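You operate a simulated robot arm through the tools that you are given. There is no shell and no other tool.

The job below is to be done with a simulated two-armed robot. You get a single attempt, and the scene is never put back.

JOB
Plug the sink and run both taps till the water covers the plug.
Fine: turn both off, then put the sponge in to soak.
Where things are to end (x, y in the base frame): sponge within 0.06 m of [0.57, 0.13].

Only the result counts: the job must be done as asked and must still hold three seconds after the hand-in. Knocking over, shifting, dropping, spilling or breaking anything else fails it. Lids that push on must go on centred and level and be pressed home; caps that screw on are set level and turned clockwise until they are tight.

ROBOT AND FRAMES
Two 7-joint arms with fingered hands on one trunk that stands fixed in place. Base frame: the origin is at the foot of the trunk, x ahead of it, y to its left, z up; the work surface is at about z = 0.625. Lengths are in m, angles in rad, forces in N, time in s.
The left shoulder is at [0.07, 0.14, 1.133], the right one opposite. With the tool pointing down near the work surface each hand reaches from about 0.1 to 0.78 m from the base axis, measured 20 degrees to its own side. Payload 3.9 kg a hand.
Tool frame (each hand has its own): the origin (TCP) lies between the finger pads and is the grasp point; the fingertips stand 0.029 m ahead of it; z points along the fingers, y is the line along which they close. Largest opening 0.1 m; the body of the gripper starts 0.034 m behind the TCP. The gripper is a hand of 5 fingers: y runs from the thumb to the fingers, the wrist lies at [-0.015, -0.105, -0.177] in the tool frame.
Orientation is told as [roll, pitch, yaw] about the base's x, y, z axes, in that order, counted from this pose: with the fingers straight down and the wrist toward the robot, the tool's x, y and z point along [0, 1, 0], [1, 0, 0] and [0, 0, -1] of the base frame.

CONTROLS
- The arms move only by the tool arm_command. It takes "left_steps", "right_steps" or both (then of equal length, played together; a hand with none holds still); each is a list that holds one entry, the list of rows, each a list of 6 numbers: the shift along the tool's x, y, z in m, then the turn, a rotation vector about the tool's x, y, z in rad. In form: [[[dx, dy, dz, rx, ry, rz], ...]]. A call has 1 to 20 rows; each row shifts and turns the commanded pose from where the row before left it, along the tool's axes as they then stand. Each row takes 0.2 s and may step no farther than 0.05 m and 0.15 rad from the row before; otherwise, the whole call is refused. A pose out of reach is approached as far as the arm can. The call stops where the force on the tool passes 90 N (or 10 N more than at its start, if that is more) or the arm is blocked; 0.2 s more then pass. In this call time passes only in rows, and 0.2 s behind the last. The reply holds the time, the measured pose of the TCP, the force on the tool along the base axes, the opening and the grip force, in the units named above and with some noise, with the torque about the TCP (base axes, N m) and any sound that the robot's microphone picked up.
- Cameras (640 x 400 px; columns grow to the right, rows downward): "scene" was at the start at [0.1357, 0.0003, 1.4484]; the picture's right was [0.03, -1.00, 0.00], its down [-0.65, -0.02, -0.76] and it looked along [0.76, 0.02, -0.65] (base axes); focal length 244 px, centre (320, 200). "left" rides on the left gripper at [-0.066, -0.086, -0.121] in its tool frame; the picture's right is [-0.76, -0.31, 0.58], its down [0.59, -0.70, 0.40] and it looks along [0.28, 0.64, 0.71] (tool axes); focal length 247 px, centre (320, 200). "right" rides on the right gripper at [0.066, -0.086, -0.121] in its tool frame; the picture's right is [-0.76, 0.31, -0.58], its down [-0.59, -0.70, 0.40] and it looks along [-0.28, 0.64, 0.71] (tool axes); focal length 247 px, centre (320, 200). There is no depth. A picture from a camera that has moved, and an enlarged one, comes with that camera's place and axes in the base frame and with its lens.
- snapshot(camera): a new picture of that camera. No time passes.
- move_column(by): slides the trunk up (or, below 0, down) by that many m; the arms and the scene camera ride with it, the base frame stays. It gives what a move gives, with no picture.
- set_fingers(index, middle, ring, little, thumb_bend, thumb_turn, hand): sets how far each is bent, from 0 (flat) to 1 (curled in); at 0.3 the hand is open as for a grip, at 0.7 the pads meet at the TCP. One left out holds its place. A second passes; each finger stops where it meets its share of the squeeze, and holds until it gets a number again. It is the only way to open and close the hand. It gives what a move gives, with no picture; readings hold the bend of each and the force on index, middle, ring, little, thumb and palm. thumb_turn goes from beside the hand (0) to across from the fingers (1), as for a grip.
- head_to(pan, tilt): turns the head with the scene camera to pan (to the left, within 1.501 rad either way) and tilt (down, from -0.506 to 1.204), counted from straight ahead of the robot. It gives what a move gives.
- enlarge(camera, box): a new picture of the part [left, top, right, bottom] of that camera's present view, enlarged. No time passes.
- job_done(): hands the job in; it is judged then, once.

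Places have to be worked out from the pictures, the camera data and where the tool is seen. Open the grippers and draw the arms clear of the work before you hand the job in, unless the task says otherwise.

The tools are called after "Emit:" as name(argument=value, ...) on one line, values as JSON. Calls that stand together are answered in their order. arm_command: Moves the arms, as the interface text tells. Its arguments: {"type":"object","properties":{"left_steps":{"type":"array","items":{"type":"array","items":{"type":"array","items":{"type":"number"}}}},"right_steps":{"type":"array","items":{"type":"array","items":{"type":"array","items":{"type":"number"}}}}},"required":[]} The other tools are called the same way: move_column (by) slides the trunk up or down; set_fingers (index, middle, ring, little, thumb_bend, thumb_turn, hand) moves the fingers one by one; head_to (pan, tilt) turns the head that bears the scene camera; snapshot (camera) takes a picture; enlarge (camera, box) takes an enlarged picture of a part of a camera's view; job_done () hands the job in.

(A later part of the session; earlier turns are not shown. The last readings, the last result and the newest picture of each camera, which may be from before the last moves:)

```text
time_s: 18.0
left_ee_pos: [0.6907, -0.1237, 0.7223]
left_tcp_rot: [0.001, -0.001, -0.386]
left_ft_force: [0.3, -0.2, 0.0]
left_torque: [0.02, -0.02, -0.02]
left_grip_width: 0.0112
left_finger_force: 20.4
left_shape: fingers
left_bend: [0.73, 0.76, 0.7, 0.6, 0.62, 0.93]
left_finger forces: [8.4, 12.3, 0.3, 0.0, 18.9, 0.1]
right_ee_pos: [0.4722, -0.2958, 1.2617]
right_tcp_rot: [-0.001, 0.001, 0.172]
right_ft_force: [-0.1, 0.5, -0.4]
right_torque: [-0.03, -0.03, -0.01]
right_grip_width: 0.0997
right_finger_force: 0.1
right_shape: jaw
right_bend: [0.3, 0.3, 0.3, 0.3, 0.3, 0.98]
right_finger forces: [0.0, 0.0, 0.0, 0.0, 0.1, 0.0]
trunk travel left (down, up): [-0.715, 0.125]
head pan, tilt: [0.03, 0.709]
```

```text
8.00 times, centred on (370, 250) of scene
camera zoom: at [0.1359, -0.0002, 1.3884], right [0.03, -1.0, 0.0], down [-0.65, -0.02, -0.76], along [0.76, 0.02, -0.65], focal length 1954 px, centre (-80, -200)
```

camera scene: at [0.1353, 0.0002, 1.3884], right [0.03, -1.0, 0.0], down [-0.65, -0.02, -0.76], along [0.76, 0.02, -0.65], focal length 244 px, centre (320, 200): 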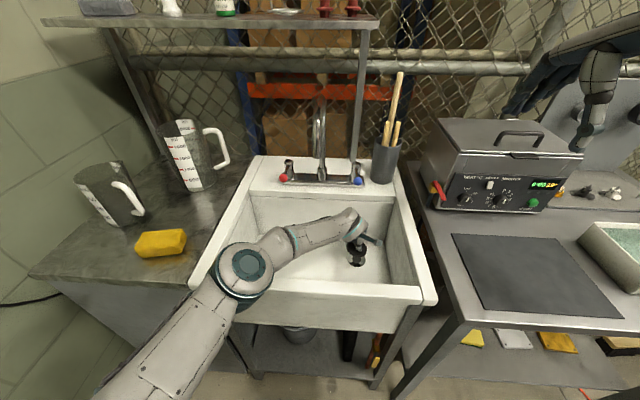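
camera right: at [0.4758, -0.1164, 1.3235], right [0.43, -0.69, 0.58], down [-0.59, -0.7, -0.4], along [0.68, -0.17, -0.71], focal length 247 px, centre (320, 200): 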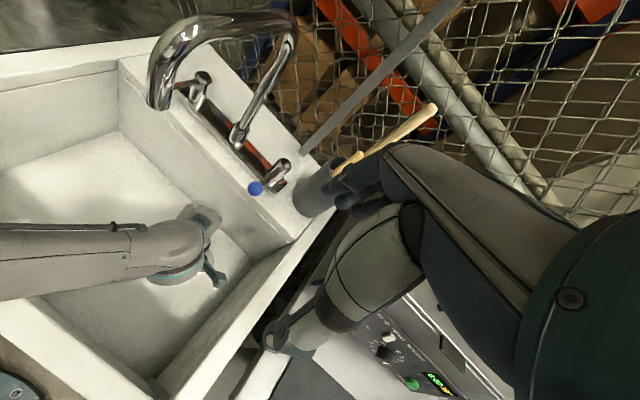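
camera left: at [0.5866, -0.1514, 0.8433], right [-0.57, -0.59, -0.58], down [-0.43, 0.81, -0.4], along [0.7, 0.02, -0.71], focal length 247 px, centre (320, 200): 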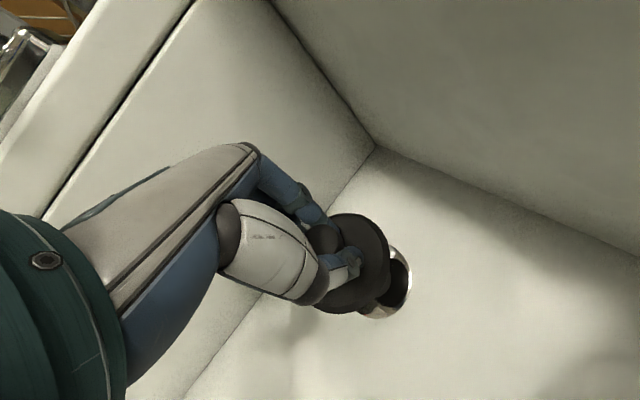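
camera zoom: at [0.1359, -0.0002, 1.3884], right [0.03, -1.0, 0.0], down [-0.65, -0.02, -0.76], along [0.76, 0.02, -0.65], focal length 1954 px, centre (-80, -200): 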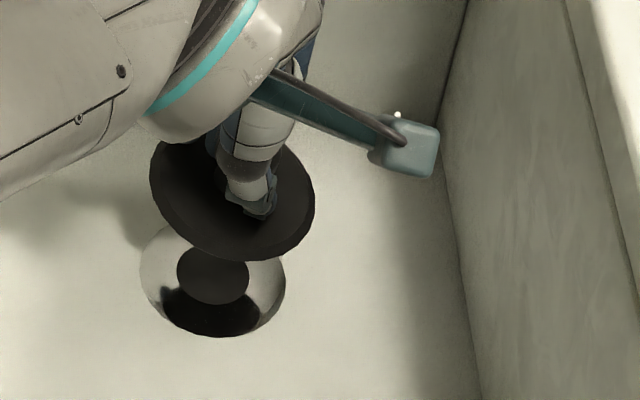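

The plug hangs level; the two cameras put it 4–12 mm too far in +x. I'll shift by about half and go lower, where the parallax vanishes and I can compare directly.

Emit:
arm_command(left_steps=[[[0.0009, -0.0058, 0.012, 0, 0, 0], [0, 0, 0.013, 0, 0, 0]]])

Emit:
enlarge(camera="left", box=[290, 190, 430, 330])

Emit:
enlarge(camera="scene", box=[340, 225, 400, 275])

```text
time_s: 18.6
left_ee_pos: [0.684, -0.1214, 0.6972]
left_tcp_rot: [0.0, 0.001, -0.386]
left_ft_force: [0.1, -0.2, -1.4]
left_torque: [0.0, 0.01, 0.04]
left_grip_width: 0.011
left_finger_force: 20.0
left_shape: fingers
left_bend: [0.73, 0.76, 0.7, 0.6, 0.62, 0.93]
left_finger forces: [8.4, 12.2, 0.3, 0.1, 19.0, 0.0]
right_ee_pos: [0.4712, -0.2946, 1.2631]
right_tcp_rot: [0.0, 0.002, 0.173]
right_ft_force: [0.2, 0.1, -0.4]
right_torque: [0.02, 0.02, 0.0]
right_grip_width: 0.0997
right_finger_force: 0.0
right_shape: jaw
right_bend: [0.3, 0.3, 0.3, 0.3, 0.3, 0.98]
right_finger forces: [0.1, 0.1, 0.0, 0.0, 0.1, 0.0]
trunk travel left (down, up): [-0.715, 0.125]
head pan, tilt: [0.03, 0.709]
```

```text
2.86 times, centred on (360, 260) of left
camera zoom: at [0.5808, -0.1485, 0.8183], right [-0.57, -0.59, -0.58], down [-0.43, 0.81, -0.4], along [0.7, 0.02, -0.71], focal length 706 px, centre (206, 29)
```

zoom: 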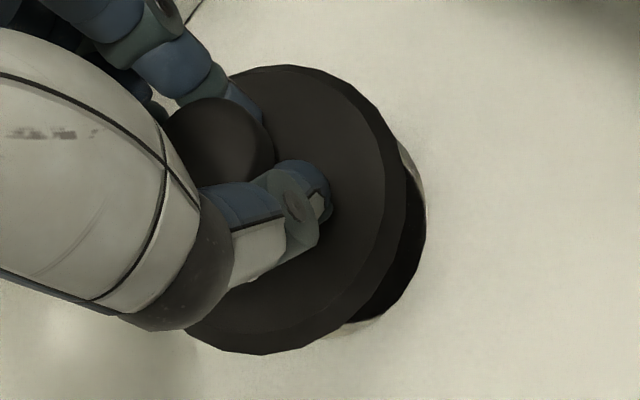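

```text
8.00 times, centred on (370, 250) of scene
camera zoom: at [0.1359, -0.0002, 1.3884], right [0.03, -1.0, 0.0], down [-0.65, -0.02, -0.76], along [0.76, 0.02, -0.65], focal length 1954 px, centre (-80, -200)
```

zoom: 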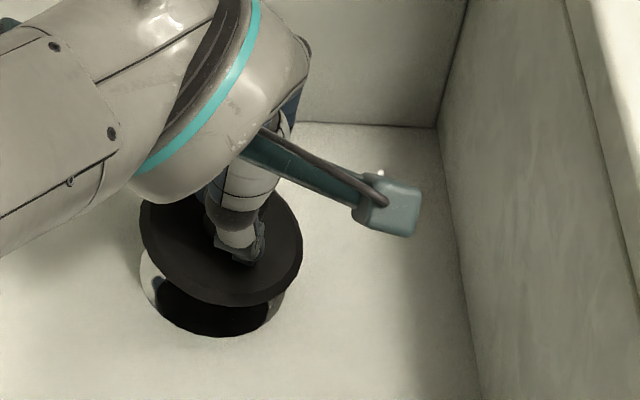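

The plug is now within a few mm of centre. I'll lower in small steps to near-contact and check again.

Emit:
arm_command(left_steps=[[[0, -0.001, 0.006, 0, 0, 0], [0, 0, 0.005, 0, 0, 0], [0, 0, 0.003, 0, 0, 0]]])

Emit:
enlarge(camera="left", box=[290, 190, 430, 330])

Emit:
enlarge(camera="scene", box=[340, 225, 400, 275])

```text
time_s: 19.4
left_ee_pos: [0.6835, -0.1205, 0.6855]
left_tcp_rot: [0.0, 0.001, -0.387]
left_ft_force: [0.2, 0.7, -0.2]
left_torque: [-0.03, 0.03, 0.01]
left_grip_width: 0.0109
left_finger_force: 20.1
left_shape: fingers
left_bend: [0.74, 0.76, 0.7, 0.6, 0.62, 0.93]
left_finger forces: [8.4, 12.4, 0.5, 0.0, 19.2, 0.0]
right_ee_pos: [0.4719, -0.294, 1.2633]
right_tcp_rot: [0.0, 0.0, 0.173]
right_ft_force: [-0.3, 0.2, 0.1]
right_torque: [-0.01, 0.01, 0.04]
right_grip_width: 0.0999
right_finger_force: 0.0
right_shape: jaw
right_bend: [0.3, 0.3, 0.3, 0.3, 0.3, 0.98]
right_finger forces: [0.0, 0.1, 0.0, 0.0, 0.1, 0.1]
trunk travel left (down, up): [-0.715, 0.125]
head pan, tilt: [0.03, 0.709]
```

```text
2.86 times, centred on (360, 260) of left
camera zoom: at [0.5802, -0.1482, 0.8043], right [-0.57, -0.59, -0.58], down [-0.43, 0.81, -0.4], along [0.7, 0.02, -0.71], focal length 706 px, centre (206, 29)
```

zoom: 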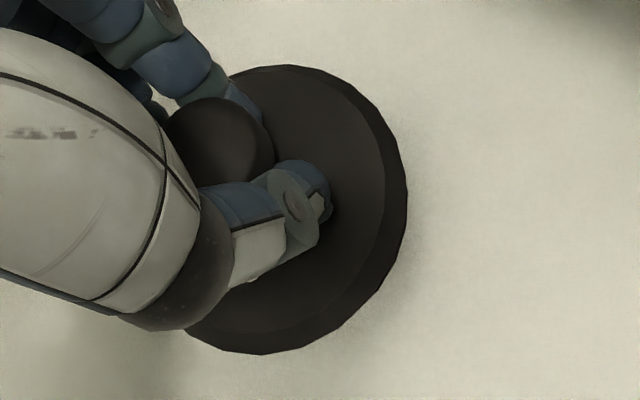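

```text
8.00 times, centred on (370, 250) of scene
camera zoom: at [0.1357, 0.0001, 1.3884], right [0.03, -1.0, 0.0], down [-0.65, -0.02, -0.76], along [0.76, 0.02, -0.65], focal length 1954 px, centre (-80, -200)
```

zoom: 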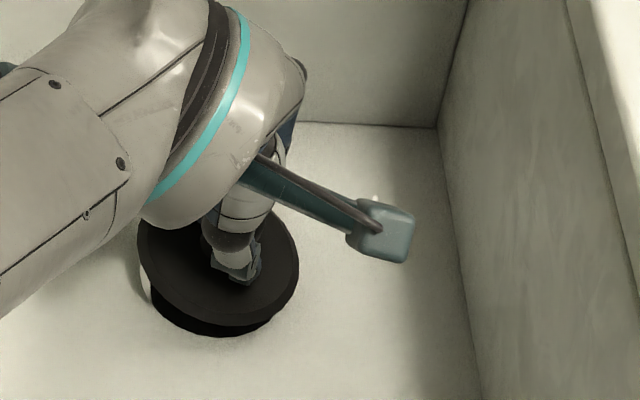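

The plug is centred over the drain to within 2–3 mm and almost down. I'll lower in millimetre steps while watching the force.

Emit:
arm_command(left_steps=[[[0, 0, 0.002, 0, 0, 0], [0, 0, 0.002, 0, 0, 0], [0, 0, 0.002, 0, 0, 0]]])

Emit:
enlarge(camera="scene", box=[340, 225, 400, 275])

```text
time_s: 20.2
left_ee_pos: [0.6802, -0.1258, 0.6794]
left_tcp_rot: [-0.005, 0.002, -0.398]
left_ft_force: [-0.6, 1.0, -0.5]
left_torque: [0.0, 0.0, -0.01]
left_grip_width: 0.0112
left_finger_force: 20.2
left_shape: fingers
left_bend: [0.74, 0.76, 0.7, 0.6, 0.62, 0.93]
left_finger forces: [8.4, 12.5, 0.2, 0.0, 19.4, 0.1]
left hand out of reach, approached as far as the arm can: row 3
right_ee_pos: [0.4723, -0.294, 1.2626]
right_tcp_rot: [0.002, 0.001, 0.172]
right_ft_force: [0.5, 0.2, -0.3]
right_torque: [0.01, 0.02, -0.02]
right_grip_width: 0.0998
right_finger_force: 0.0
right_shape: jaw
right_bend: [0.3, 0.3, 0.3, 0.3, 0.3, 0.98]
right_finger forces: [0.0, 0.1, 0.1, 0.1, 0.1, 0.1]
trunk travel left (down, up): [-0.715, 0.125]
head pan, tilt: [0.03, 0.709]
```

```text
8.00 times, centred on (370, 250) of scene
camera zoom: at [0.1357, 0.0001, 1.3884], right [0.03, -1.0, 0.0], down [-0.65, -0.02, -0.76], along [0.76, 0.02, -0.65], focal length 1954 px, centre (-80, -200)
```

zoom: 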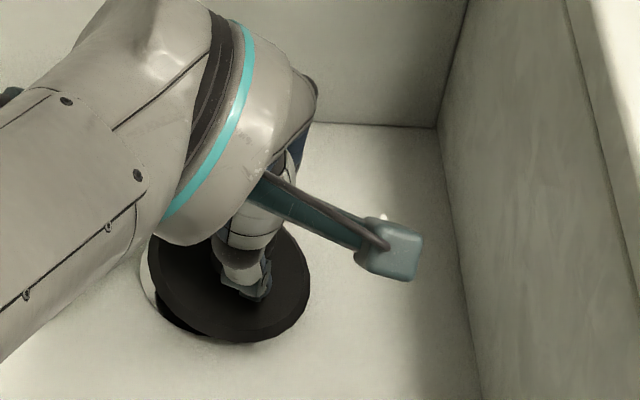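

The arm hit its reach limit again and drifted 5 mm in y. I'll lift 6 cm and lower the trunk another 6 cm for margin, then realign.

Emit:
arm_command(left_steps=[[[0, 0, -0.01, 0, 0, 0], [0, 0, -0.02, 0, 0, 0], [0, 0, -0.02, 0, 0, 0], [0, 0, -0.02, 0, 0, 0]]])

Emit:
move_column(by=-0.06)

Emit:
snapshot(camera="scene")

```text
time_s: 21.2
left_ee_pos: [0.6828, -0.1203, 0.7479]
left_tcp_rot: [-0.001, 0.001, -0.389]
left_ft_force: [-0.2, -1.0, -1.0]
left_torque: [-0.01, -0.01, 0.01]
left_grip_width: 0.0109
left_finger_force: 19.6
left_shape: fingers
left_bend: [0.74, 0.77, 0.7, 0.6, 0.62, 0.93]
left_finger forces: [8.4, 12.5, 0.3, 0.0, 19.7, 0.0]
right_ee_pos: [0.4717, -0.2945, 1.2617]
right_tcp_rot: [0.001, 0.0, 0.173]
right_ft_force: [0.1, -0.3, 0.6]
right_torque: [0.05, -0.02, 0.0]
right_grip_width: 0.0996
right_finger_force: 0.1
right_shape: jaw
right_bend: [0.3, 0.3, 0.3, 0.3, 0.3, 0.98]
right_finger forces: [0.0, 0.0, 0.1, 0.0, 0.0, 0.0]
trunk travel left (down, up): [-0.715, 0.125]
head pan, tilt: [0.03, 0.709]
```

```text
time_s: 22.2
left_ee_pos: [0.6828, -0.1201, 0.6879]
left_tcp_rot: [0.001, -0.001, -0.388]
left_ft_force: [0.6, -0.4, -0.8]
left_torque: [-0.01, -0.01, 0.0]
left_grip_width: 0.0111
left_finger_force: 20.3
left_shape: fingers
left_bend: [0.74, 0.77, 0.7, 0.6, 0.62, 0.93]
left_finger forces: [8.3, 12.4, 0.3, 0.1, 19.7, 0.0]
right_ee_pos: [0.4719, -0.294, 1.2026]
right_tcp_rot: [-0.001, 0.0, 0.172]
right_ft_force: [-0.5, -0.2, -0.6]
right_torque: [-0.02, -0.02, -0.01]
right_grip_width: 0.0999
right_finger_force: 0.0
right_shape: jaw
right_bend: [0.3, 0.3, 0.3, 0.3, 0.3, 0.98]
right_finger forces: [0.0, 0.0, 0.0, 0.0, 0.0, 0.0]
trunk travel left (down, up): [-0.655, 0.185]
head pan, tilt: [0.03, 0.709]
```

```text
taken
camera scene: at [0.1355, 0.0003, 1.3284], right [0.03, -1.0, 0.0], down [-0.65, -0.02, -0.76], along [0.76, 0.02, -0.65], focal length 244 px, centre (320, 200)
```

scene: 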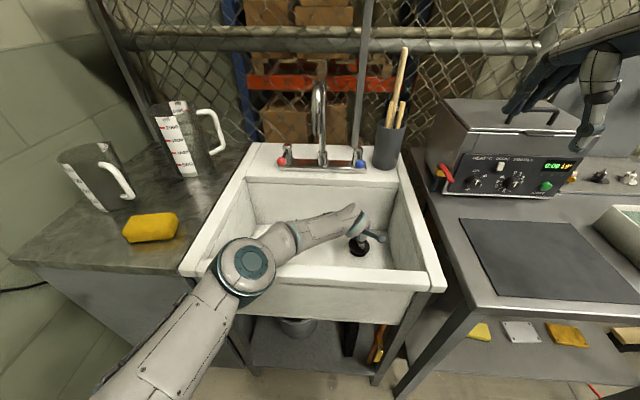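

Good: back at [0.683, -0.120, 0.688] with reach margin. Now lower gently.

Emit:
arm_command(left_steps=[[[0, 0, 0.003, 0, 0, 0], [0, 0, 0.003, 0, 0, 0], [0, 0, 0.002, 0, 0, 0]]])

Emit:
enlarge(camera="scene", box=[330, 220, 390, 270])

Emit:
enlarge(camera="left", box=[290, 190, 430, 330])

```text
time_s: 23.0
left_ee_pos: [0.6847, -0.1198, 0.6803]
left_tcp_rot: [0.001, 0.0, -0.387]
left_ft_force: [-0.3, 0.0, -1.0]
left_torque: [0.02, -0.02, -0.01]
left_grip_width: 0.0114
left_finger_force: 20.3
left_shape: fingers
left_bend: [0.74, 0.77, 0.7, 0.6, 0.62, 0.93]
left_finger forces: [8.4, 12.4, 0.3, 0.0, 19.7, 0.1]
right_ee_pos: [0.472, -0.2946, 1.2018]
right_tcp_rot: [0.003, -0.001, 0.173]
right_ft_force: [0.1, 0.1, -0.2]
right_torque: [0.01, -0.02, -0.01]
right_grip_width: 0.0997
right_finger_force: 0.0
right_shape: jaw
right_bend: [0.3, 0.3, 0.3, 0.3, 0.3, 0.98]
right_finger forces: [0.0, 0.0, 0.0, 0.0, 0.0, 0.0]
trunk travel left (down, up): [-0.655, 0.185]
head pan, tilt: [0.03, 0.709]
```

```text
8.00 times, centred on (360, 245) of scene
camera zoom: at [0.1359, 0.0001, 1.3284], right [0.03, -1.0, 0.0], down [-0.65, -0.02, -0.76], along [0.76, 0.02, -0.65], focal length 1954 px, centre (0, -160)
```

zoom: 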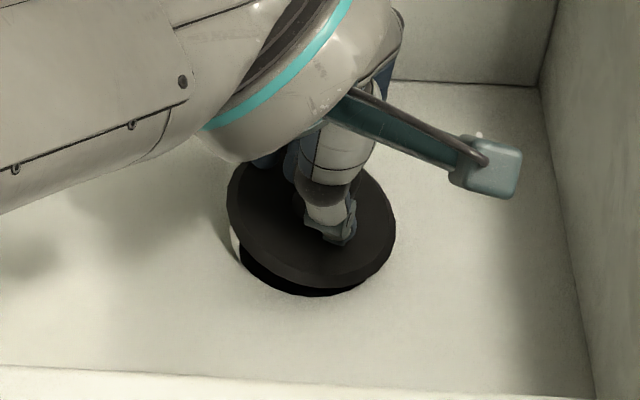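

```text
2.86 times, centred on (360, 260) of left
camera zoom: at [0.5808, -0.1481, 0.8004], right [-0.57, -0.59, -0.58], down [-0.43, 0.81, -0.4], along [0.7, 0.02, -0.71], focal length 706 px, centre (206, 29)
```

zoom: 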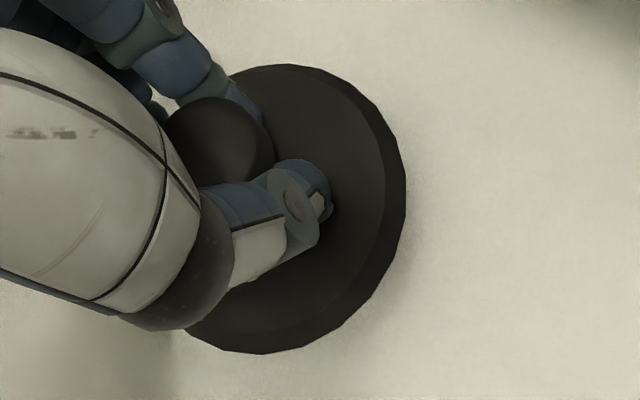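

Still no contact; alignment in y is good. Continue down in 2 mm steps.

Emit:
arm_command(left_steps=[[[0, 0, 0.002, 0, 0, 0], [0, 0, 0.002, 0, 0, 0]]])

Emit:
enlarge(camera="scene", box=[330, 220, 390, 270])

```text
time_s: 23.6
left_ee_pos: [0.6838, -0.1197, 0.6753]
left_tcp_rot: [0.0, -0.001, -0.389]
left_ft_force: [0.1, -0.7, -0.4]
left_torque: [0.01, 0.02, -0.05]
left_grip_width: 0.0112
left_finger_force: 20.3
left_shape: fingers
left_bend: [0.74, 0.77, 0.7, 0.6, 0.62, 0.93]
left_finger forces: [8.4, 12.5, 0.2, 0.0, 19.8, 0.1]
right_ee_pos: [0.4711, -0.2939, 1.2031]
right_tcp_rot: [0.001, 0.001, 0.172]
right_ft_force: [-0.5, 0.1, -0.3]
right_torque: [-0.02, 0.02, 0.04]
right_grip_width: 0.0999
right_finger_force: 0.1
right_shape: jaw
right_bend: [0.3, 0.3, 0.3, 0.3, 0.3, 0.98]
right_finger forces: [0.0, 0.0, 0.0, 0.1, 0.0, 0.1]
trunk travel left (down, up): [-0.655, 0.185]
head pan, tilt: [0.03, 0.709]
```

```text
8.00 times, centred on (360, 245) of scene
camera zoom: at [0.1358, 0.0002, 1.3284], right [0.03, -1.0, 0.0], down [-0.65, -0.02, -0.76], along [0.76, 0.02, -0.65], focal length 1954 px, centre (0, -160)
```

zoom: 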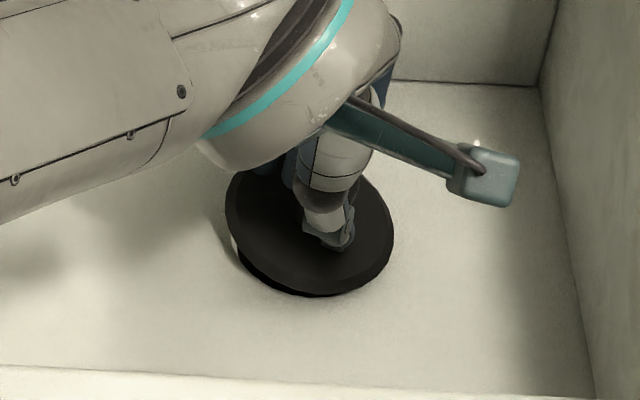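

Very close now. A few more millimetres down, watching for contact.

Emit:
arm_command(left_steps=[[[0, 0, 0.0015, 0, 0, 0], [0, 0, 0.0015, 0, 0, 0]]])

Emit:
enlarge(camera="scene", box=[330, 220, 390, 270])

```text
time_s: 24.2
left_ee_pos: [0.6833, -0.1192, 0.6726]
left_tcp_rot: [0.0, 0.0, -0.385]
left_ft_force: [0.2, 0.6, -1.1]
left_torque: [-0.01, 0.0, 0.0]
left_grip_width: 0.0113
left_finger_force: 20.5
left_shape: fingers
left_bend: [0.74, 0.77, 0.7, 0.6, 0.62, 0.93]
left_finger forces: [8.4, 12.4, 0.2, 0.0, 19.8, 0.0]
right_ee_pos: [0.4716, -0.2955, 1.2027]
right_tcp_rot: [0.0, 0.0, 0.173]
right_ft_force: [-0.1, 0.2, 0.3]
right_torque: [0.0, 0.01, -0.02]
right_grip_width: 0.0997
right_finger_force: 0.2
right_shape: jaw
right_bend: [0.3, 0.3, 0.3, 0.3, 0.3, 0.98]
right_finger forces: [0.0, 0.1, 0.0, 0.0, 0.0, 0.1]
trunk travel left (down, up): [-0.655, 0.185]
head pan, tilt: [0.03, 0.709]
```

```text
8.00 times, centred on (360, 245) of scene
camera zoom: at [0.1358, 0.0002, 1.3284], right [0.03, -1.0, 0.0], down [-0.65, -0.02, -0.76], along [0.76, 0.02, -0.65], focal length 1954 px, centre (0, -160)
```

zoom: 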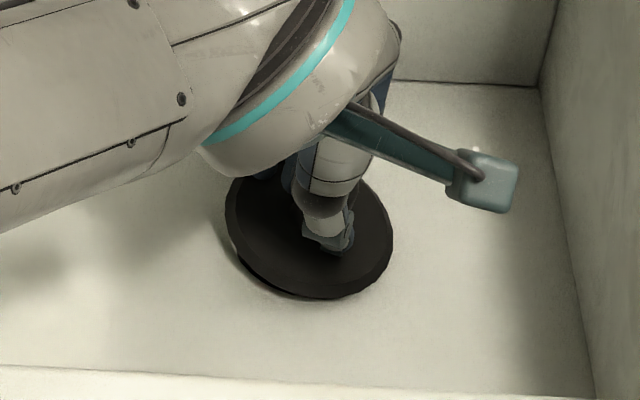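

No contact yet; disc nearly covers the ring. Continue.

Emit:
arm_command(left_steps=[[[0, 0, 0.0015, 0, 0, 0], [0, 0, 0.0015, 0, 0, 0]]])

Emit:
enlarge(camera="scene", box=[330, 220, 390, 270])

Emit:
enlarge(camera="left", box=[290, 190, 430, 330])

```text
time_s: 24.8
left_ee_pos: [0.6846, -0.1195, 0.6702]
left_tcp_rot: [0.0, -0.001, -0.388]
left_ft_force: [0.0, -0.2, -0.1]
left_torque: [0.0, -0.05, -0.02]
left_grip_width: 0.0113
left_finger_force: 20.9
left_shape: fingers
left_bend: [0.74, 0.77, 0.7, 0.6, 0.62, 0.93]
left_finger forces: [8.4, 12.3, 0.3, 0.1, 19.9, 0.1]
right_ee_pos: [0.4708, -0.2942, 1.2022]
right_tcp_rot: [-0.001, 0.0, 0.173]
right_ft_force: [-0.2, -1.0, -0.1]
right_torque: [0.01, 0.03, -0.02]
right_grip_width: 0.0997
right_finger_force: 0.2
right_shape: jaw
right_bend: [0.3, 0.3, 0.3, 0.3, 0.3, 0.98]
right_finger forces: [0.0, 0.0, 0.0, 0.0, 0.0, 0.1]
trunk travel left (down, up): [-0.655, 0.185]
head pan, tilt: [0.03, 0.709]
```

```text
8.00 times, centred on (360, 245) of scene
camera zoom: at [0.1358, 0.0002, 1.3284], right [0.03, -1.0, 0.0], down [-0.65, -0.02, -0.76], along [0.76, 0.02, -0.65], focal length 1954 px, centre (0, -160)
```

zoom: 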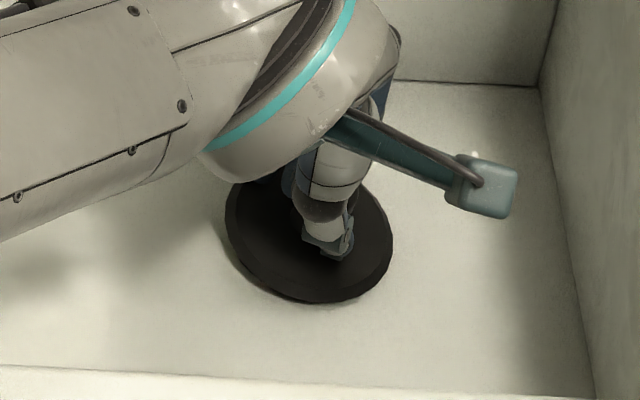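

```text
2.86 times, centred on (360, 260) of left
camera zoom: at [0.5804, -0.1482, 0.7906], right [-0.57, -0.59, -0.58], down [-0.43, 0.81, -0.4], along [0.7, 0.02, -0.71], focal length 706 px, centre (206, 29)
```

zoom: 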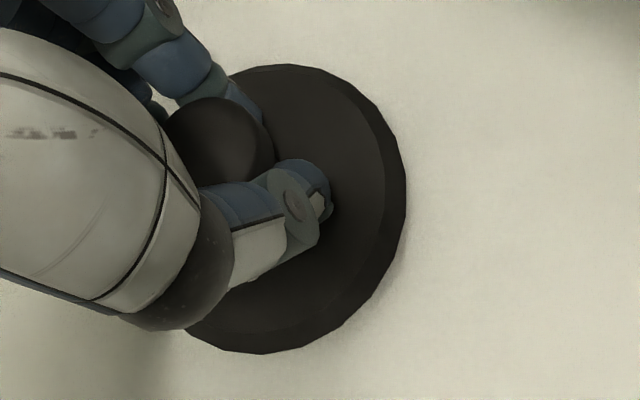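

Centred to about 1 mm by the overhang on the near and left edges. Press down in small steps until contact.

Emit:
arm_command(left_steps=[[[0, 0, 0.0015, 0, 0, 0], [0, 0, 0.0015, 0, 0, 0], [0, 0, 0.001, 0, 0, 0]]])

Emit:
enlarge(camera="scene", box=[330, 220, 390, 270])

```text
time_s: 25.6
left_ee_pos: [0.6852, -0.1194, 0.6678]
left_tcp_rot: [0.0, -0.002, -0.387]
left_ft_force: [1.0, 0.8, 4.6]
left_torque: [-0.09, 0.1, -0.03]
left_grip_width: 0.0107
left_finger_force: 21.5
left_shape: fingers
left_bend: [0.74, 0.76, 0.7, 0.6, 0.62, 0.93]
left_finger forces: [7.9, 12.6, 0.1, 0.0, 22.0, 0.0]
right_ee_pos: [0.4714, -0.2927, 1.2025]
right_tcp_rot: [0.0, 0.0, 0.173]
right_ft_force: [-0.3, 0.0, -0.9]
right_torque: [0.01, 0.0, -0.02]
right_grip_width: 0.0999
right_finger_force: 0.1
right_shape: jaw
right_bend: [0.3, 0.3, 0.3, 0.3, 0.3, 0.98]
right_finger forces: [0.0, 0.1, 0.0, 0.0, 0.0, 0.0]
trunk travel left (down, up): [-0.655, 0.185]
head pan, tilt: [0.03, 0.709]
```

```text
8.00 times, centred on (360, 245) of scene
camera zoom: at [0.135, 0.0005, 1.3285], right [0.03, -1.0, 0.0], down [-0.65, -0.02, -0.76], along [0.76, 0.02, -0.65], focal length 1954 px, centre (0, -160)
```

zoom: 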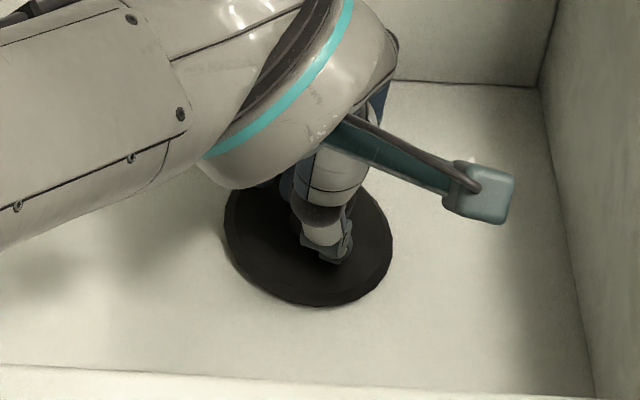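

Contact at 4.6 N. I'll press a little more to seat it.

Emit:
arm_command(left_steps=[[[0, 0, 0.0015, 0, 0, 0], [0, 0, 0.0015, 0, 0, 0], [0, 0, 0.0015, 0, 0, 0]]])

Emit:
enlarge(camera="scene", box=[330, 220, 390, 270])

```text
time_s: 26.4
left_ee_pos: [0.683, -0.1191, 0.6653]
left_tcp_rot: [0.001, -0.005, -0.386]
left_ft_force: [2.1, 2.7, 15.7]
left_torque: [-0.05, 0.49, -0.09]
left_grip_width: 0.0108
left_finger_force: 23.5
left_shape: fingers
left_bend: [0.74, 0.76, 0.7, 0.6, 0.62, 0.93]
left_finger forces: [9.5, 12.2, 0.0, 0.0, 26.4, 0.0]
right_ee_pos: [0.4694, -0.2932, 1.2038]
right_tcp_rot: [-0.003, -0.003, 0.175]
right_ft_force: [-1.0, -0.5, 1.0]
right_torque: [0.0, -0.02, 0.0]
right_grip_width: 0.0999
right_finger_force: 0.1
right_shape: jaw
right_bend: [0.3, 0.3, 0.3, 0.3, 0.3, 0.98]
right_finger forces: [0.1, 0.1, 0.1, 0.1, 0.0, 0.0]
trunk travel left (down, up): [-0.655, 0.185]
head pan, tilt: [0.03, 0.709]
```

```text
8.00 times, centred on (360, 245) of scene
camera zoom: at [0.1334, 0.0011, 1.3288], right [0.03, -1.0, 0.0], down [-0.65, -0.02, -0.76], along [0.76, 0.02, -0.65], focal length 1954 px, centre (0, -160)
```

zoom: 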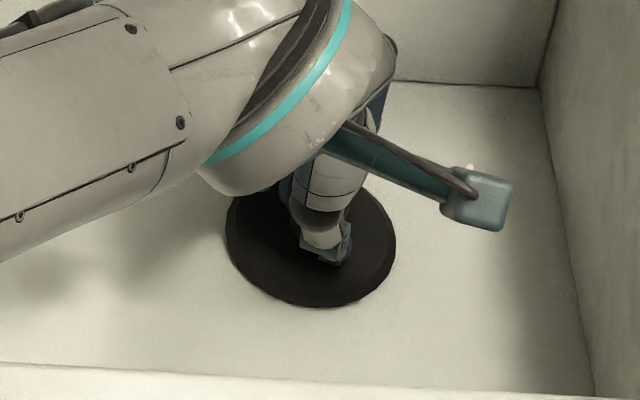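

Seated with ~16 N pressure. Relieve the pressure, open the hand and lift away.

Emit:
arm_command(left_steps=[[[0, 0, -0.002, 0, 0, 0], [0, 0, -0.002, 0, 0, 0]]])

Emit:
set_fingers(hand="left", index=0.4, middle=0.4, ring=0.4, little=0.4, thumb_bend=0.4)

Emit:
arm_command(left_steps=[[[0, 0, -0.02, 0, 0, 0], [0, 0, -0.03, 0, 0, 0], [0, 0, -0.03, 0, 0, 0]]])

Emit:
enlarge(camera="scene", box=[330, 220, 390, 270])

Emit:
enlarge(camera="left", box=[290, 190, 490, 330])

```text
time_s: 27.0
left_ee_pos: [0.6839, -0.12, 0.6648]
left_tcp_rot: [0.0, 0.001, -0.39]
left_ft_force: [2.4, 0.7, 3.4]
left_torque: [0.02, 0.09, 0.0]
left_grip_width: 0.0099
left_finger_force: 21.1
left_shape: fingers
left_bend: [0.74, 0.77, 0.7, 0.6, 0.72, 0.93]
left_finger forces: [8.6, 11.3, 0.1, 0.0, 21.8, 0.0]
right_ee_pos: [0.4711, -0.2944, 1.202]
right_tcp_rot: [-0.001, 0.001, 0.174]
right_ft_force: [0.1, 0.6, -1.2]
right_torque: [0.0, -0.02, 0.01]
right_grip_width: 0.0996
right_finger_force: 0.2
right_shape: jaw
right_bend: [0.3, 0.3, 0.3, 0.3, 0.3, 0.98]
right_finger forces: [0.0, 0.1, 0.1, 0.0, 0.0, 0.0]
trunk travel left (down, up): [-0.655, 0.185]
head pan, tilt: [0.03, 0.709]
```

```text
time_s: 28.0
left_ee_pos: [0.6841, -0.1188, 0.6654]
left_tcp_rot: [-0.001, 0.0, -0.386]
left_ft_force: [0.5, -0.1, 0.6]
left_torque: [-0.02, 0.01, -0.01]
left_grip_width: 0.0744
left_finger_force: 0.1
left_shape: fingers
left_bend: [0.4, 0.4, 0.4, 0.4, 0.4, 0.97]
left_finger forces: [0.1, 0.1, 0.1, 0.0, 0.1, 0.0]
right_ee_pos: [0.471, -0.2942, 1.2014]
right_tcp_rot: [0.0, -0.002, 0.172]
right_ft_force: [-0.4, -0.1, 0.8]
right_torque: [0.0, 0.0, 0.0]
right_grip_width: 0.0999
right_finger_force: 0.1
right_shape: jaw
right_bend: [0.3, 0.3, 0.3, 0.3, 0.3, 0.98]
right_finger forces: [0.0, 0.0, 0.1, 0.1, 0.1, 0.0]
trunk travel left (down, up): [-0.655, 0.185]
head pan, tilt: [0.03, 0.709]
```

```text
time_s: 28.8
left_ee_pos: [0.6836, -0.1197, 0.7463]
left_tcp_rot: [-0.001, 0.0, -0.385]
left_ft_force: [0.1, -0.2, 0.6]
left_torque: [-0.02, 0.0, 0.03]
left_grip_width: 0.0744
left_finger_force: 0.1
left_shape: fingers
left_bend: [0.4, 0.4, 0.4, 0.4, 0.4, 0.97]
left_finger forces: [0.1, 0.0, 0.0, 0.0, 0.0, 0.1]
right_ee_pos: [0.4717, -0.294, 1.2025]
right_tcp_rot: [-0.001, 0.001, 0.174]
right_ft_force: [0.1, 0.2, 0.3]
right_torque: [0.01, 0.02, 0.01]
right_grip_width: 0.0996
right_finger_force: 0.1
right_shape: jaw
right_bend: [0.3, 0.3, 0.3, 0.3, 0.3, 0.98]
right_finger forces: [0.0, 0.0, 0.0, 0.1, 0.0, 0.1]
trunk travel left (down, up): [-0.655, 0.185]
head pan, tilt: [0.03, 0.709]
```

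```text
8.00 times, centred on (360, 245) of scene
camera zoom: at [0.1352, 0.0004, 1.3284], right [0.03, -1.0, 0.0], down [-0.65, -0.02, -0.76], along [0.76, 0.02, -0.65], focal length 1954 px, centre (0, -160)
```

zoom: 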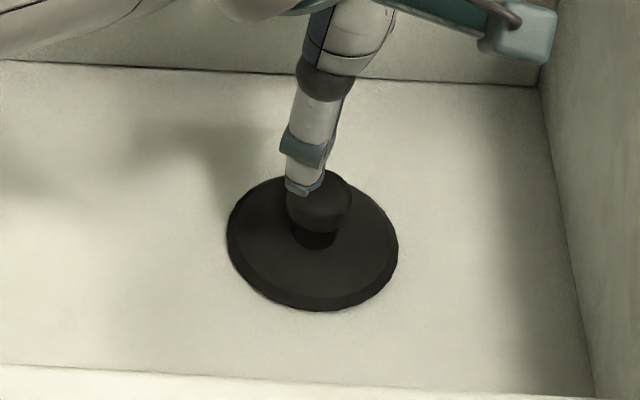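

```text
2.86 times, centred on (390, 260) of left
camera zoom: at [0.5802, -0.1474, 0.8665], right [-0.57, -0.59, -0.58], down [-0.43, 0.81, -0.4], along [0.7, 0.02, -0.71], focal length 706 px, centre (120, 29)
```

zoom: 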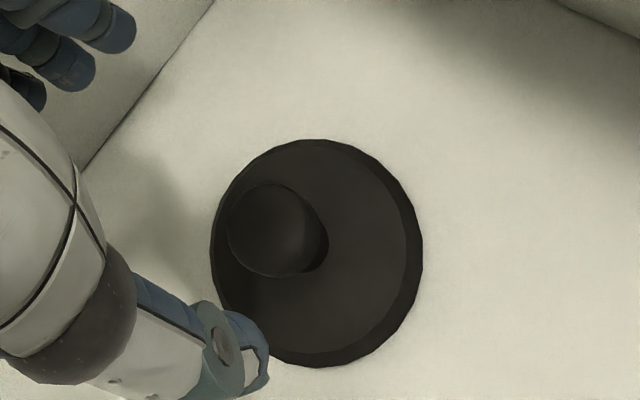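

The plug is down, level, and covers the drain ring all round (offset about 2 mm). Now back the left hand out under the spout to the left side of the basin and turn it straight.

Emit:
arm_command(left_steps=[[[0.0294, -0.0206, -0.004, 0, 0, 0], [0.0294, -0.0206, -0.004, 0, 0, 0], [0.0294, -0.0206, -0.004, 0, 0, 0], [0.0294, -0.0206, -0.004, 0, 0, 0], [0.0294, -0.0206, -0.004, 0, 0, 0], [0.0294, -0.0206, -0.004, 0, 0, 0], [0.0294, -0.0206, -0.004, 0, 0, 0], [0.0294, -0.0206, -0.004, 0, 0, 0], [0, 0, 0, 0, 0, -0.13], [0, 0, 0, 0, 0, -0.13], [0, 0, 0, 0, 0, -0.13]]])

Emit:
snapshot(camera="scene")

Emit:
enlarge(camera="scene", box=[250, 80, 410, 200])

Emit:
snapshot(camera="left")

```text
time_s: 31.2
left_ee_pos: [0.62, 0.1592, 0.7781]
left_tcp_rot: [-0.001, 0.0, 0.005]
left_ft_force: [-0.4, -0.4, 0.3]
left_torque: [0.02, 0.0, 0.06]
left_grip_width: 0.0746
left_finger_force: 0.1
left_shape: fingers
left_bend: [0.4, 0.4, 0.4, 0.4, 0.4, 0.98]
left_finger forces: [0.0, 0.0, 0.1, 0.2, 0.0, 0.0]
right_ee_pos: [0.4723, -0.2946, 1.2007]
right_tcp_rot: [0.0, 0.0, 0.173]
right_ft_force: [0.9, 0.1, -0.6]
right_torque: [-0.02, 0.04, -0.02]
right_grip_width: 0.0998
right_finger_force: 0.0
right_shape: jaw
right_bend: [0.3, 0.3, 0.3, 0.3, 0.3, 0.98]
right_finger forces: [0.0, 0.1, 0.1, 0.0, 0.1, 0.1]
trunk travel left (down, up): [-0.655, 0.185]
head pan, tilt: [0.03, 0.709]
```

```text
taken
camera scene: at [0.1358, -0.0006, 1.3284], right [0.03, -1.0, 0.0], down [-0.65, -0.02, -0.76], along [0.76, 0.02, -0.65], focal length 244 px, centre (320, 200)
```

scene: 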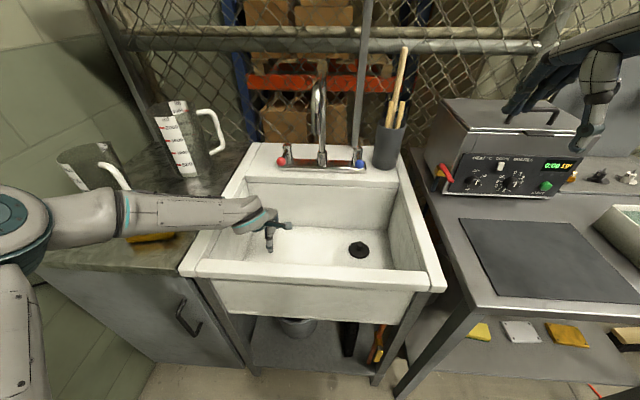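

```text
3.33 times, centred on (330, 140) of scene
camera zoom: at [0.1358, -0.0006, 1.3284], right [0.03, -1.0, 0.0], down [-0.65, -0.02, -0.76], along [0.76, 0.02, -0.65], focal length 814 px, centre (287, 400)
```

zoom: 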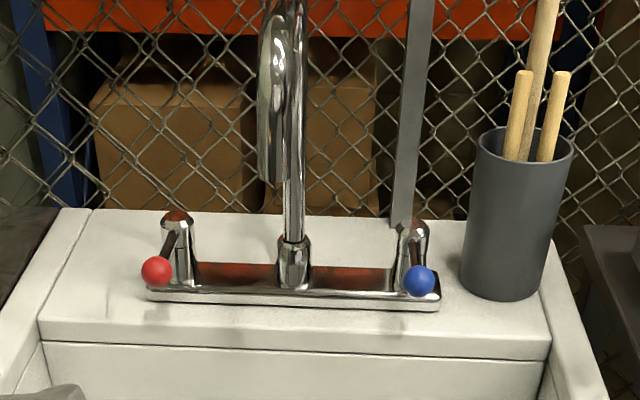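

```text
taken
camera left: at [0.5355, 0.0938, 0.8981], right [-0.3, -0.76, -0.58], down [-0.71, 0.58, -0.4], along [0.64, 0.29, -0.71], focal length 247 px, centre (320, 200)
```

left: 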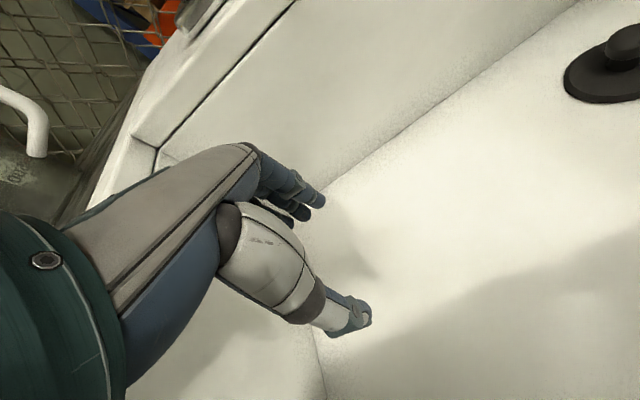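

Ball positions refined: red ≈ [0.761, 0.135, 0.94], blue ≈ [0.753, -0.098, 0.94]; levers point forward from posts at x ≈ 0.85. I'll form a pointing index finger on both hands to push the levers.

Emit:
set_fingers(hand="left", index=0.2, middle=1.0, ring=1.0, little=1.0, thumb_bend=0.5, thumb_turn=0.0)

Emit:
set_fingers(hand="right", index=0.2, middle=1.0, ring=1.0, little=1.0, thumb_bend=0.5, thumb_turn=0.0)

Emit:
snapshot(camera="left")

Emit:
snapshot(camera="right")

Emit:
enlarge(camera="scene", box=[200, 180, 330, 280])

```text
time_s: 32.2
left_ee_pos: [0.6198, 0.1588, 0.7785]
left_tcp_rot: [0.001, 0.001, 0.005]
left_ft_force: [-0.2, -0.4, -0.5]
left_torque: [0.01, 0.0, 0.0]
left_grip_width: 0.119
left_finger_force: 0.1
left_shape: fingers
left_bend: [0.2, 1.0, 1.0, 1.0, 0.5, 0.0]
left_finger forces: [0.1, 0.1, 0.0, 0.0, 0.0, 0.1]
right_ee_pos: [0.471, -0.294, 1.2017]
right_tcp_rot: [0.0, 0.0, 0.173]
right_ft_force: [1.2, -0.3, 1.1]
right_torque: [0.03, -0.03, 0.01]
right_grip_width: 0.0997
right_finger_force: 0.0
right_shape: jaw
right_bend: [0.3, 0.3, 0.3, 0.3, 0.3, 0.98]
right_finger forces: [0.0, 0.0, 0.0, 0.1, 0.1, 0.1]
trunk travel left (down, up): [-0.655, 0.185]
head pan, tilt: [0.03, 0.709]
```

```text
time_s: 33.2
left_ee_pos: [0.6206, 0.1598, 0.7779]
left_tcp_rot: [0.001, 0.001, 0.004]
left_ft_force: [0.0, -0.1, 0.3]
left_torque: [-0.02, -0.02, 0.0]
left_grip_width: 0.1193
left_finger_force: 0.0
left_shape: fingers
left_bend: [0.2, 1.0, 1.0, 1.0, 0.5, 0.0]
left_finger forces: [0.0, 0.0, 0.0, 0.1, 0.0, 0.0]
right_ee_pos: [0.4715, -0.2944, 1.2028]
right_tcp_rot: [0.001, 0.0, 0.171]
right_ft_force: [0.9, -0.1, 0.2]
right_torque: [0.01, -0.01, 0.04]
right_grip_width: 0.1191
right_finger_force: 0.0
right_shape: fingers
right_bend: [0.2, 1.0, 1.0, 1.0, 0.5, 0.0]
right_finger forces: [0.0, 0.1, 0.0, 0.0, 0.0, 0.0]
trunk travel left (down, up): [-0.655, 0.185]
head pan, tilt: [0.03, 0.709]
```

```text
taken
camera left: at [0.5354, 0.0944, 0.8981], right [-0.3, -0.76, -0.58], down [-0.71, 0.59, -0.4], along [0.64, 0.29, -0.71], focal length 247 px, centre (320, 200)
```

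left: 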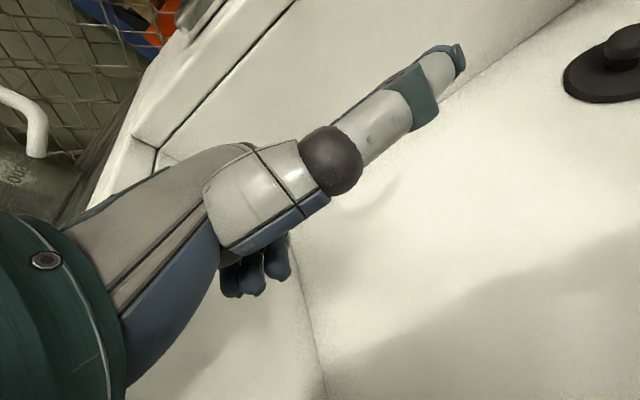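

```text
taken
camera right: at [0.3762, -0.2461, 1.3236], right [0.43, -0.69, 0.58], down [-0.59, -0.7, -0.4], along [0.68, -0.17, -0.71], focal length 247 px, centre (320, 200)
```

right: 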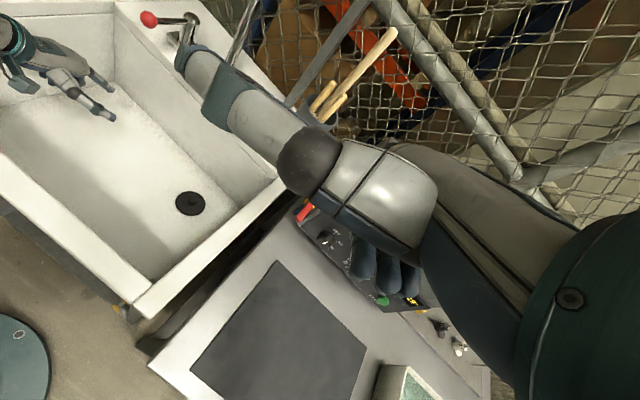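

```text
4.00 times, centred on (265, 230) of scene
camera zoom: at [0.1357, 0.0002, 1.3284], right [0.03, -1.0, 0.0], down [-0.65, -0.02, -0.76], along [0.76, 0.02, -0.65], focal length 977 px, centre (540, 80)
```

zoom: 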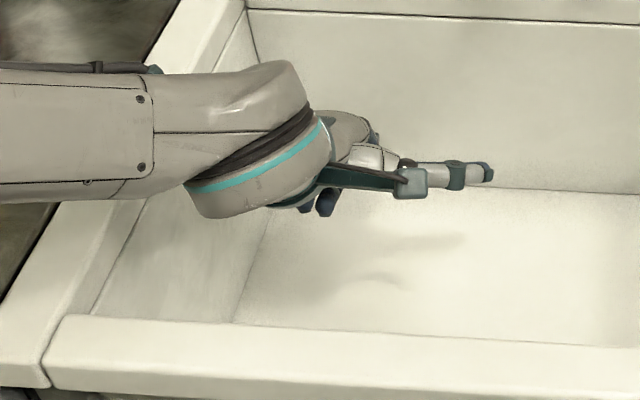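

With thumb_turn at 0 the thumb sticks out sideways. I'll fold the thumb across the palm and leave just the index extended.

Emit:
set_fingers(hand="left", index=0.3, middle=0.9, ring=0.9, little=0.9, thumb_bend=0.3, thumb_turn=1.0)

Emit:
set_fingers(hand="right", index=0.3, middle=0.9, ring=0.9, little=0.9, thumb_bend=0.3, thumb_turn=1.0)

Emit:
snapshot(camera="left")

Emit:
snapshot(camera="right")

Emit:
enlarge(camera="right", box=[0, 0, 230, 150])

```text
time_s: 34.2
left_ee_pos: [0.619, 0.1611, 0.7764]
left_tcp_rot: [0.0, 0.0, 0.004]
left_ft_force: [0.0, 0.0, -0.1]
left_torque: [-0.01, 0.01, 0.01]
left_grip_width: 0.0985
left_finger_force: 0.0
left_shape: fingers
left_bend: [0.3, 0.9, 0.9, 0.9, 0.3, 0.97]
left_finger forces: [0.0, 0.1, 0.1, 0.0, 0.0, 0.0]
right_ee_pos: [0.4703, -0.2941, 1.2015]
right_tcp_rot: [0.0, -0.001, 0.173]
right_ft_force: [-0.1, -0.3, 0.7]
right_torque: [0.02, -0.01, -0.01]
right_grip_width: 0.119
right_finger_force: 0.0
right_shape: fingers
right_bend: [0.2, 1.0, 1.0, 1.0, 0.5, 0.0]
right_finger forces: [0.1, 0.1, 0.0, 0.0, 0.1, 0.0]
trunk travel left (down, up): [-0.655, 0.185]
head pan, tilt: [0.03, 0.709]
```

```text
time_s: 35.2
left_ee_pos: [0.621, 0.1592, 0.7771]
left_tcp_rot: [0.0, -0.001, 0.003]
left_ft_force: [1.3, -0.5, 0.0]
left_torque: [-0.02, -0.01, 0.0]
left_grip_width: 0.0985
left_finger_force: 0.2
left_shape: fingers
left_bend: [0.3, 0.9, 0.9, 0.9, 0.3, 0.97]
left_finger forces: [0.0, 0.1, 0.0, 0.1, 0.0, 0.1]
right_ee_pos: [0.4702, -0.2952, 1.2012]
right_tcp_rot: [0.001, -0.002, 0.173]
right_ft_force: [0.6, -0.1, 0.0]
right_torque: [0.0, -0.01, -0.01]
right_grip_width: 0.0988
right_finger_force: 0.0
right_shape: fingers
right_bend: [0.3, 0.9, 0.9, 0.9, 0.3, 0.97]
right_finger forces: [0.1, 0.0, 0.1, 0.0, 0.0, 0.0]
trunk travel left (down, up): [-0.655, 0.185]
head pan, tilt: [0.03, 0.709]
```

```text
taken
camera left: at [0.5354, 0.0943, 0.8981], right [-0.3, -0.76, -0.58], down [-0.71, 0.59, -0.4], along [0.64, 0.29, -0.71], focal length 247 px, centre (320, 200)
```

left: 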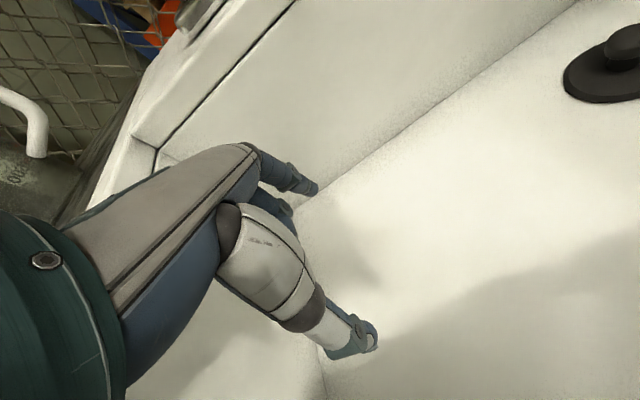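

```text
taken
camera right: at [0.3762, -0.2461, 1.3236], right [0.43, -0.69, 0.58], down [-0.59, -0.7, -0.4], along [0.68, -0.17, -0.71], focal length 247 px, centre (320, 200)
```

right: 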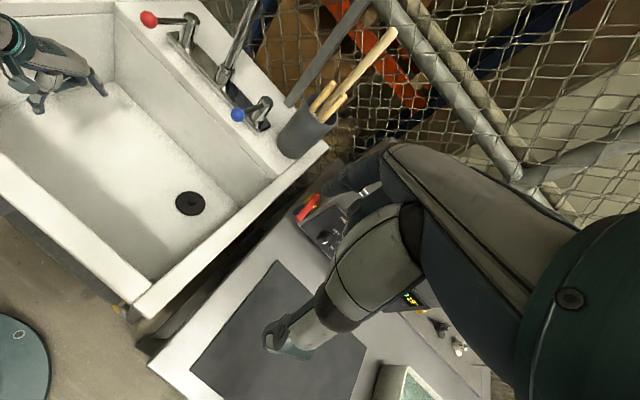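

```text
2.67 times, centred on (115, 75) of right
camera zoom: at [0.3762, -0.2461, 1.3236], right [0.43, -0.69, 0.58], down [-0.59, -0.7, -0.4], along [0.68, -0.17, -0.71], focal length 659 px, centre (867, 533)
```

zoom: 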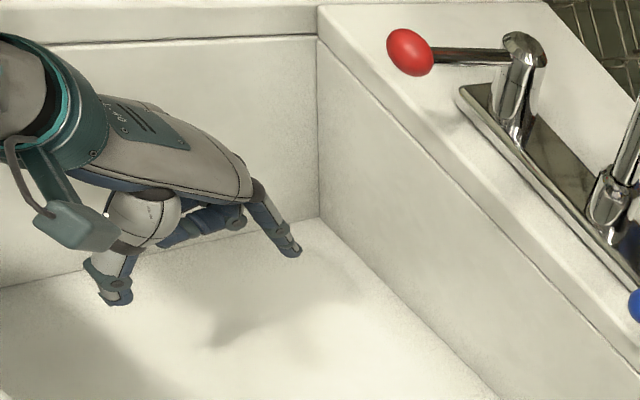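

Clear view now: the index points down by itself, and the lever is a horizontal rod with a ball, turning about the post's vertical axis. I'll raise the left hand and pitch it forward so the index can reach the red lever from its outer side.

Emit:
arm_command(left_steps=[[[0.0035, 0, -0.04, 0, 0, 0], [0.0035, 0, -0.04, 0, 0, 0], [0.0035, 0, -0.04, 0, 0, 0], [0.0035, 0, -0.04, 0, 0, 0], [0.0035, 0, -0.04, 0, 0, 0], [0.0035, 0, -0.04, 0, 0, 0], [0, 0, 0, -0.14, 0, 0], [0, 0, 0, -0.14, 0, 0], [0, 0, 0, -0.14, 0, 0], [0, 0, 0, -0.14, 0, 0], [0, 0, 0, -0.14, 0, 0]]])

Emit:
snapshot(camera="scene")

Emit:
snapshot(camera="left")

Emit:
snapshot(camera="right")

```text
time_s: 37.6
left_ee_pos: [0.621, 0.1803, 1.0175]
left_tcp_rot: [-0.001, -0.702, 0.006]
left_ft_force: [-0.5, 0.3, -0.7]
left_torque: [-0.01, 0.02, 0.02]
left_grip_width: 0.0987
left_finger_force: 0.1
left_shape: fingers
left_bend: [0.3, 0.9, 0.9, 0.9, 0.3, 0.98]
left_finger forces: [0.0, 0.1, 0.1, 0.0, 0.0, 0.0]
right_ee_pos: [0.4713, -0.2937, 1.2008]
right_tcp_rot: [0.0, 0.0, 0.171]
right_ft_force: [-0.4, 0.6, -0.2]
right_torque: [0.02, 0.0, -0.01]
right_grip_width: 0.0986
right_finger_force: 0.1
right_shape: fingers
right_bend: [0.3, 0.9, 0.9, 0.9, 0.3, 0.97]
right_finger forces: [0.0, 0.0, 0.0, 0.0, 0.0, 0.1]
trunk travel left (down, up): [-0.655, 0.185]
head pan, tilt: [0.03, 0.709]
```

```text
taken
camera scene: at [0.1358, 0.0004, 1.3284], right [0.03, -1.0, 0.0], down [-0.65, -0.02, -0.76], along [0.76, 0.02, -0.65], focal length 244 px, centre (320, 200)
```

scene: 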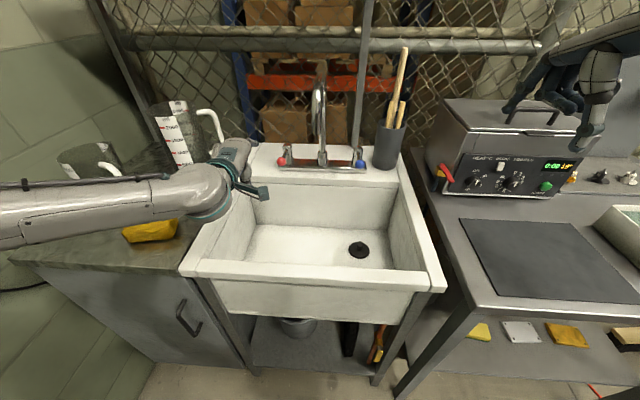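

```text
taken
camera left: at [0.4772, 0.1152, 1.0547], right [0.14, -0.76, -0.64], down [-0.28, 0.59, -0.76], along [0.95, 0.29, -0.13], focal length 247 px, centre (320, 200)
```

left: 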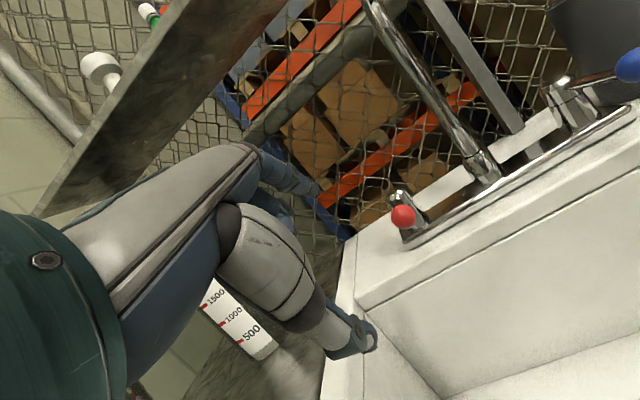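

```text
taken
camera right: at [0.3763, -0.2459, 1.3236], right [0.43, -0.69, 0.58], down [-0.59, -0.7, -0.4], along [0.68, -0.17, -0.71], focal length 247 px, centre (320, 200)
```

right: 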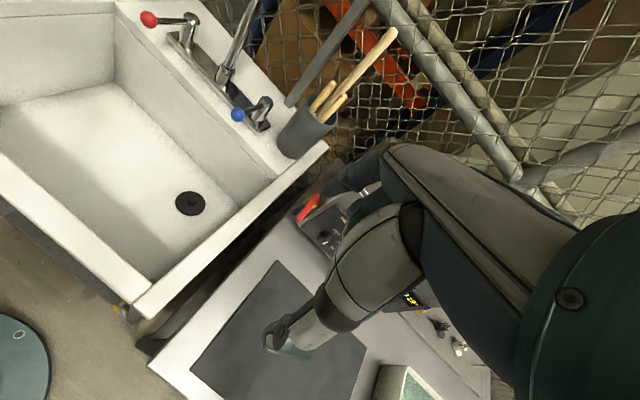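

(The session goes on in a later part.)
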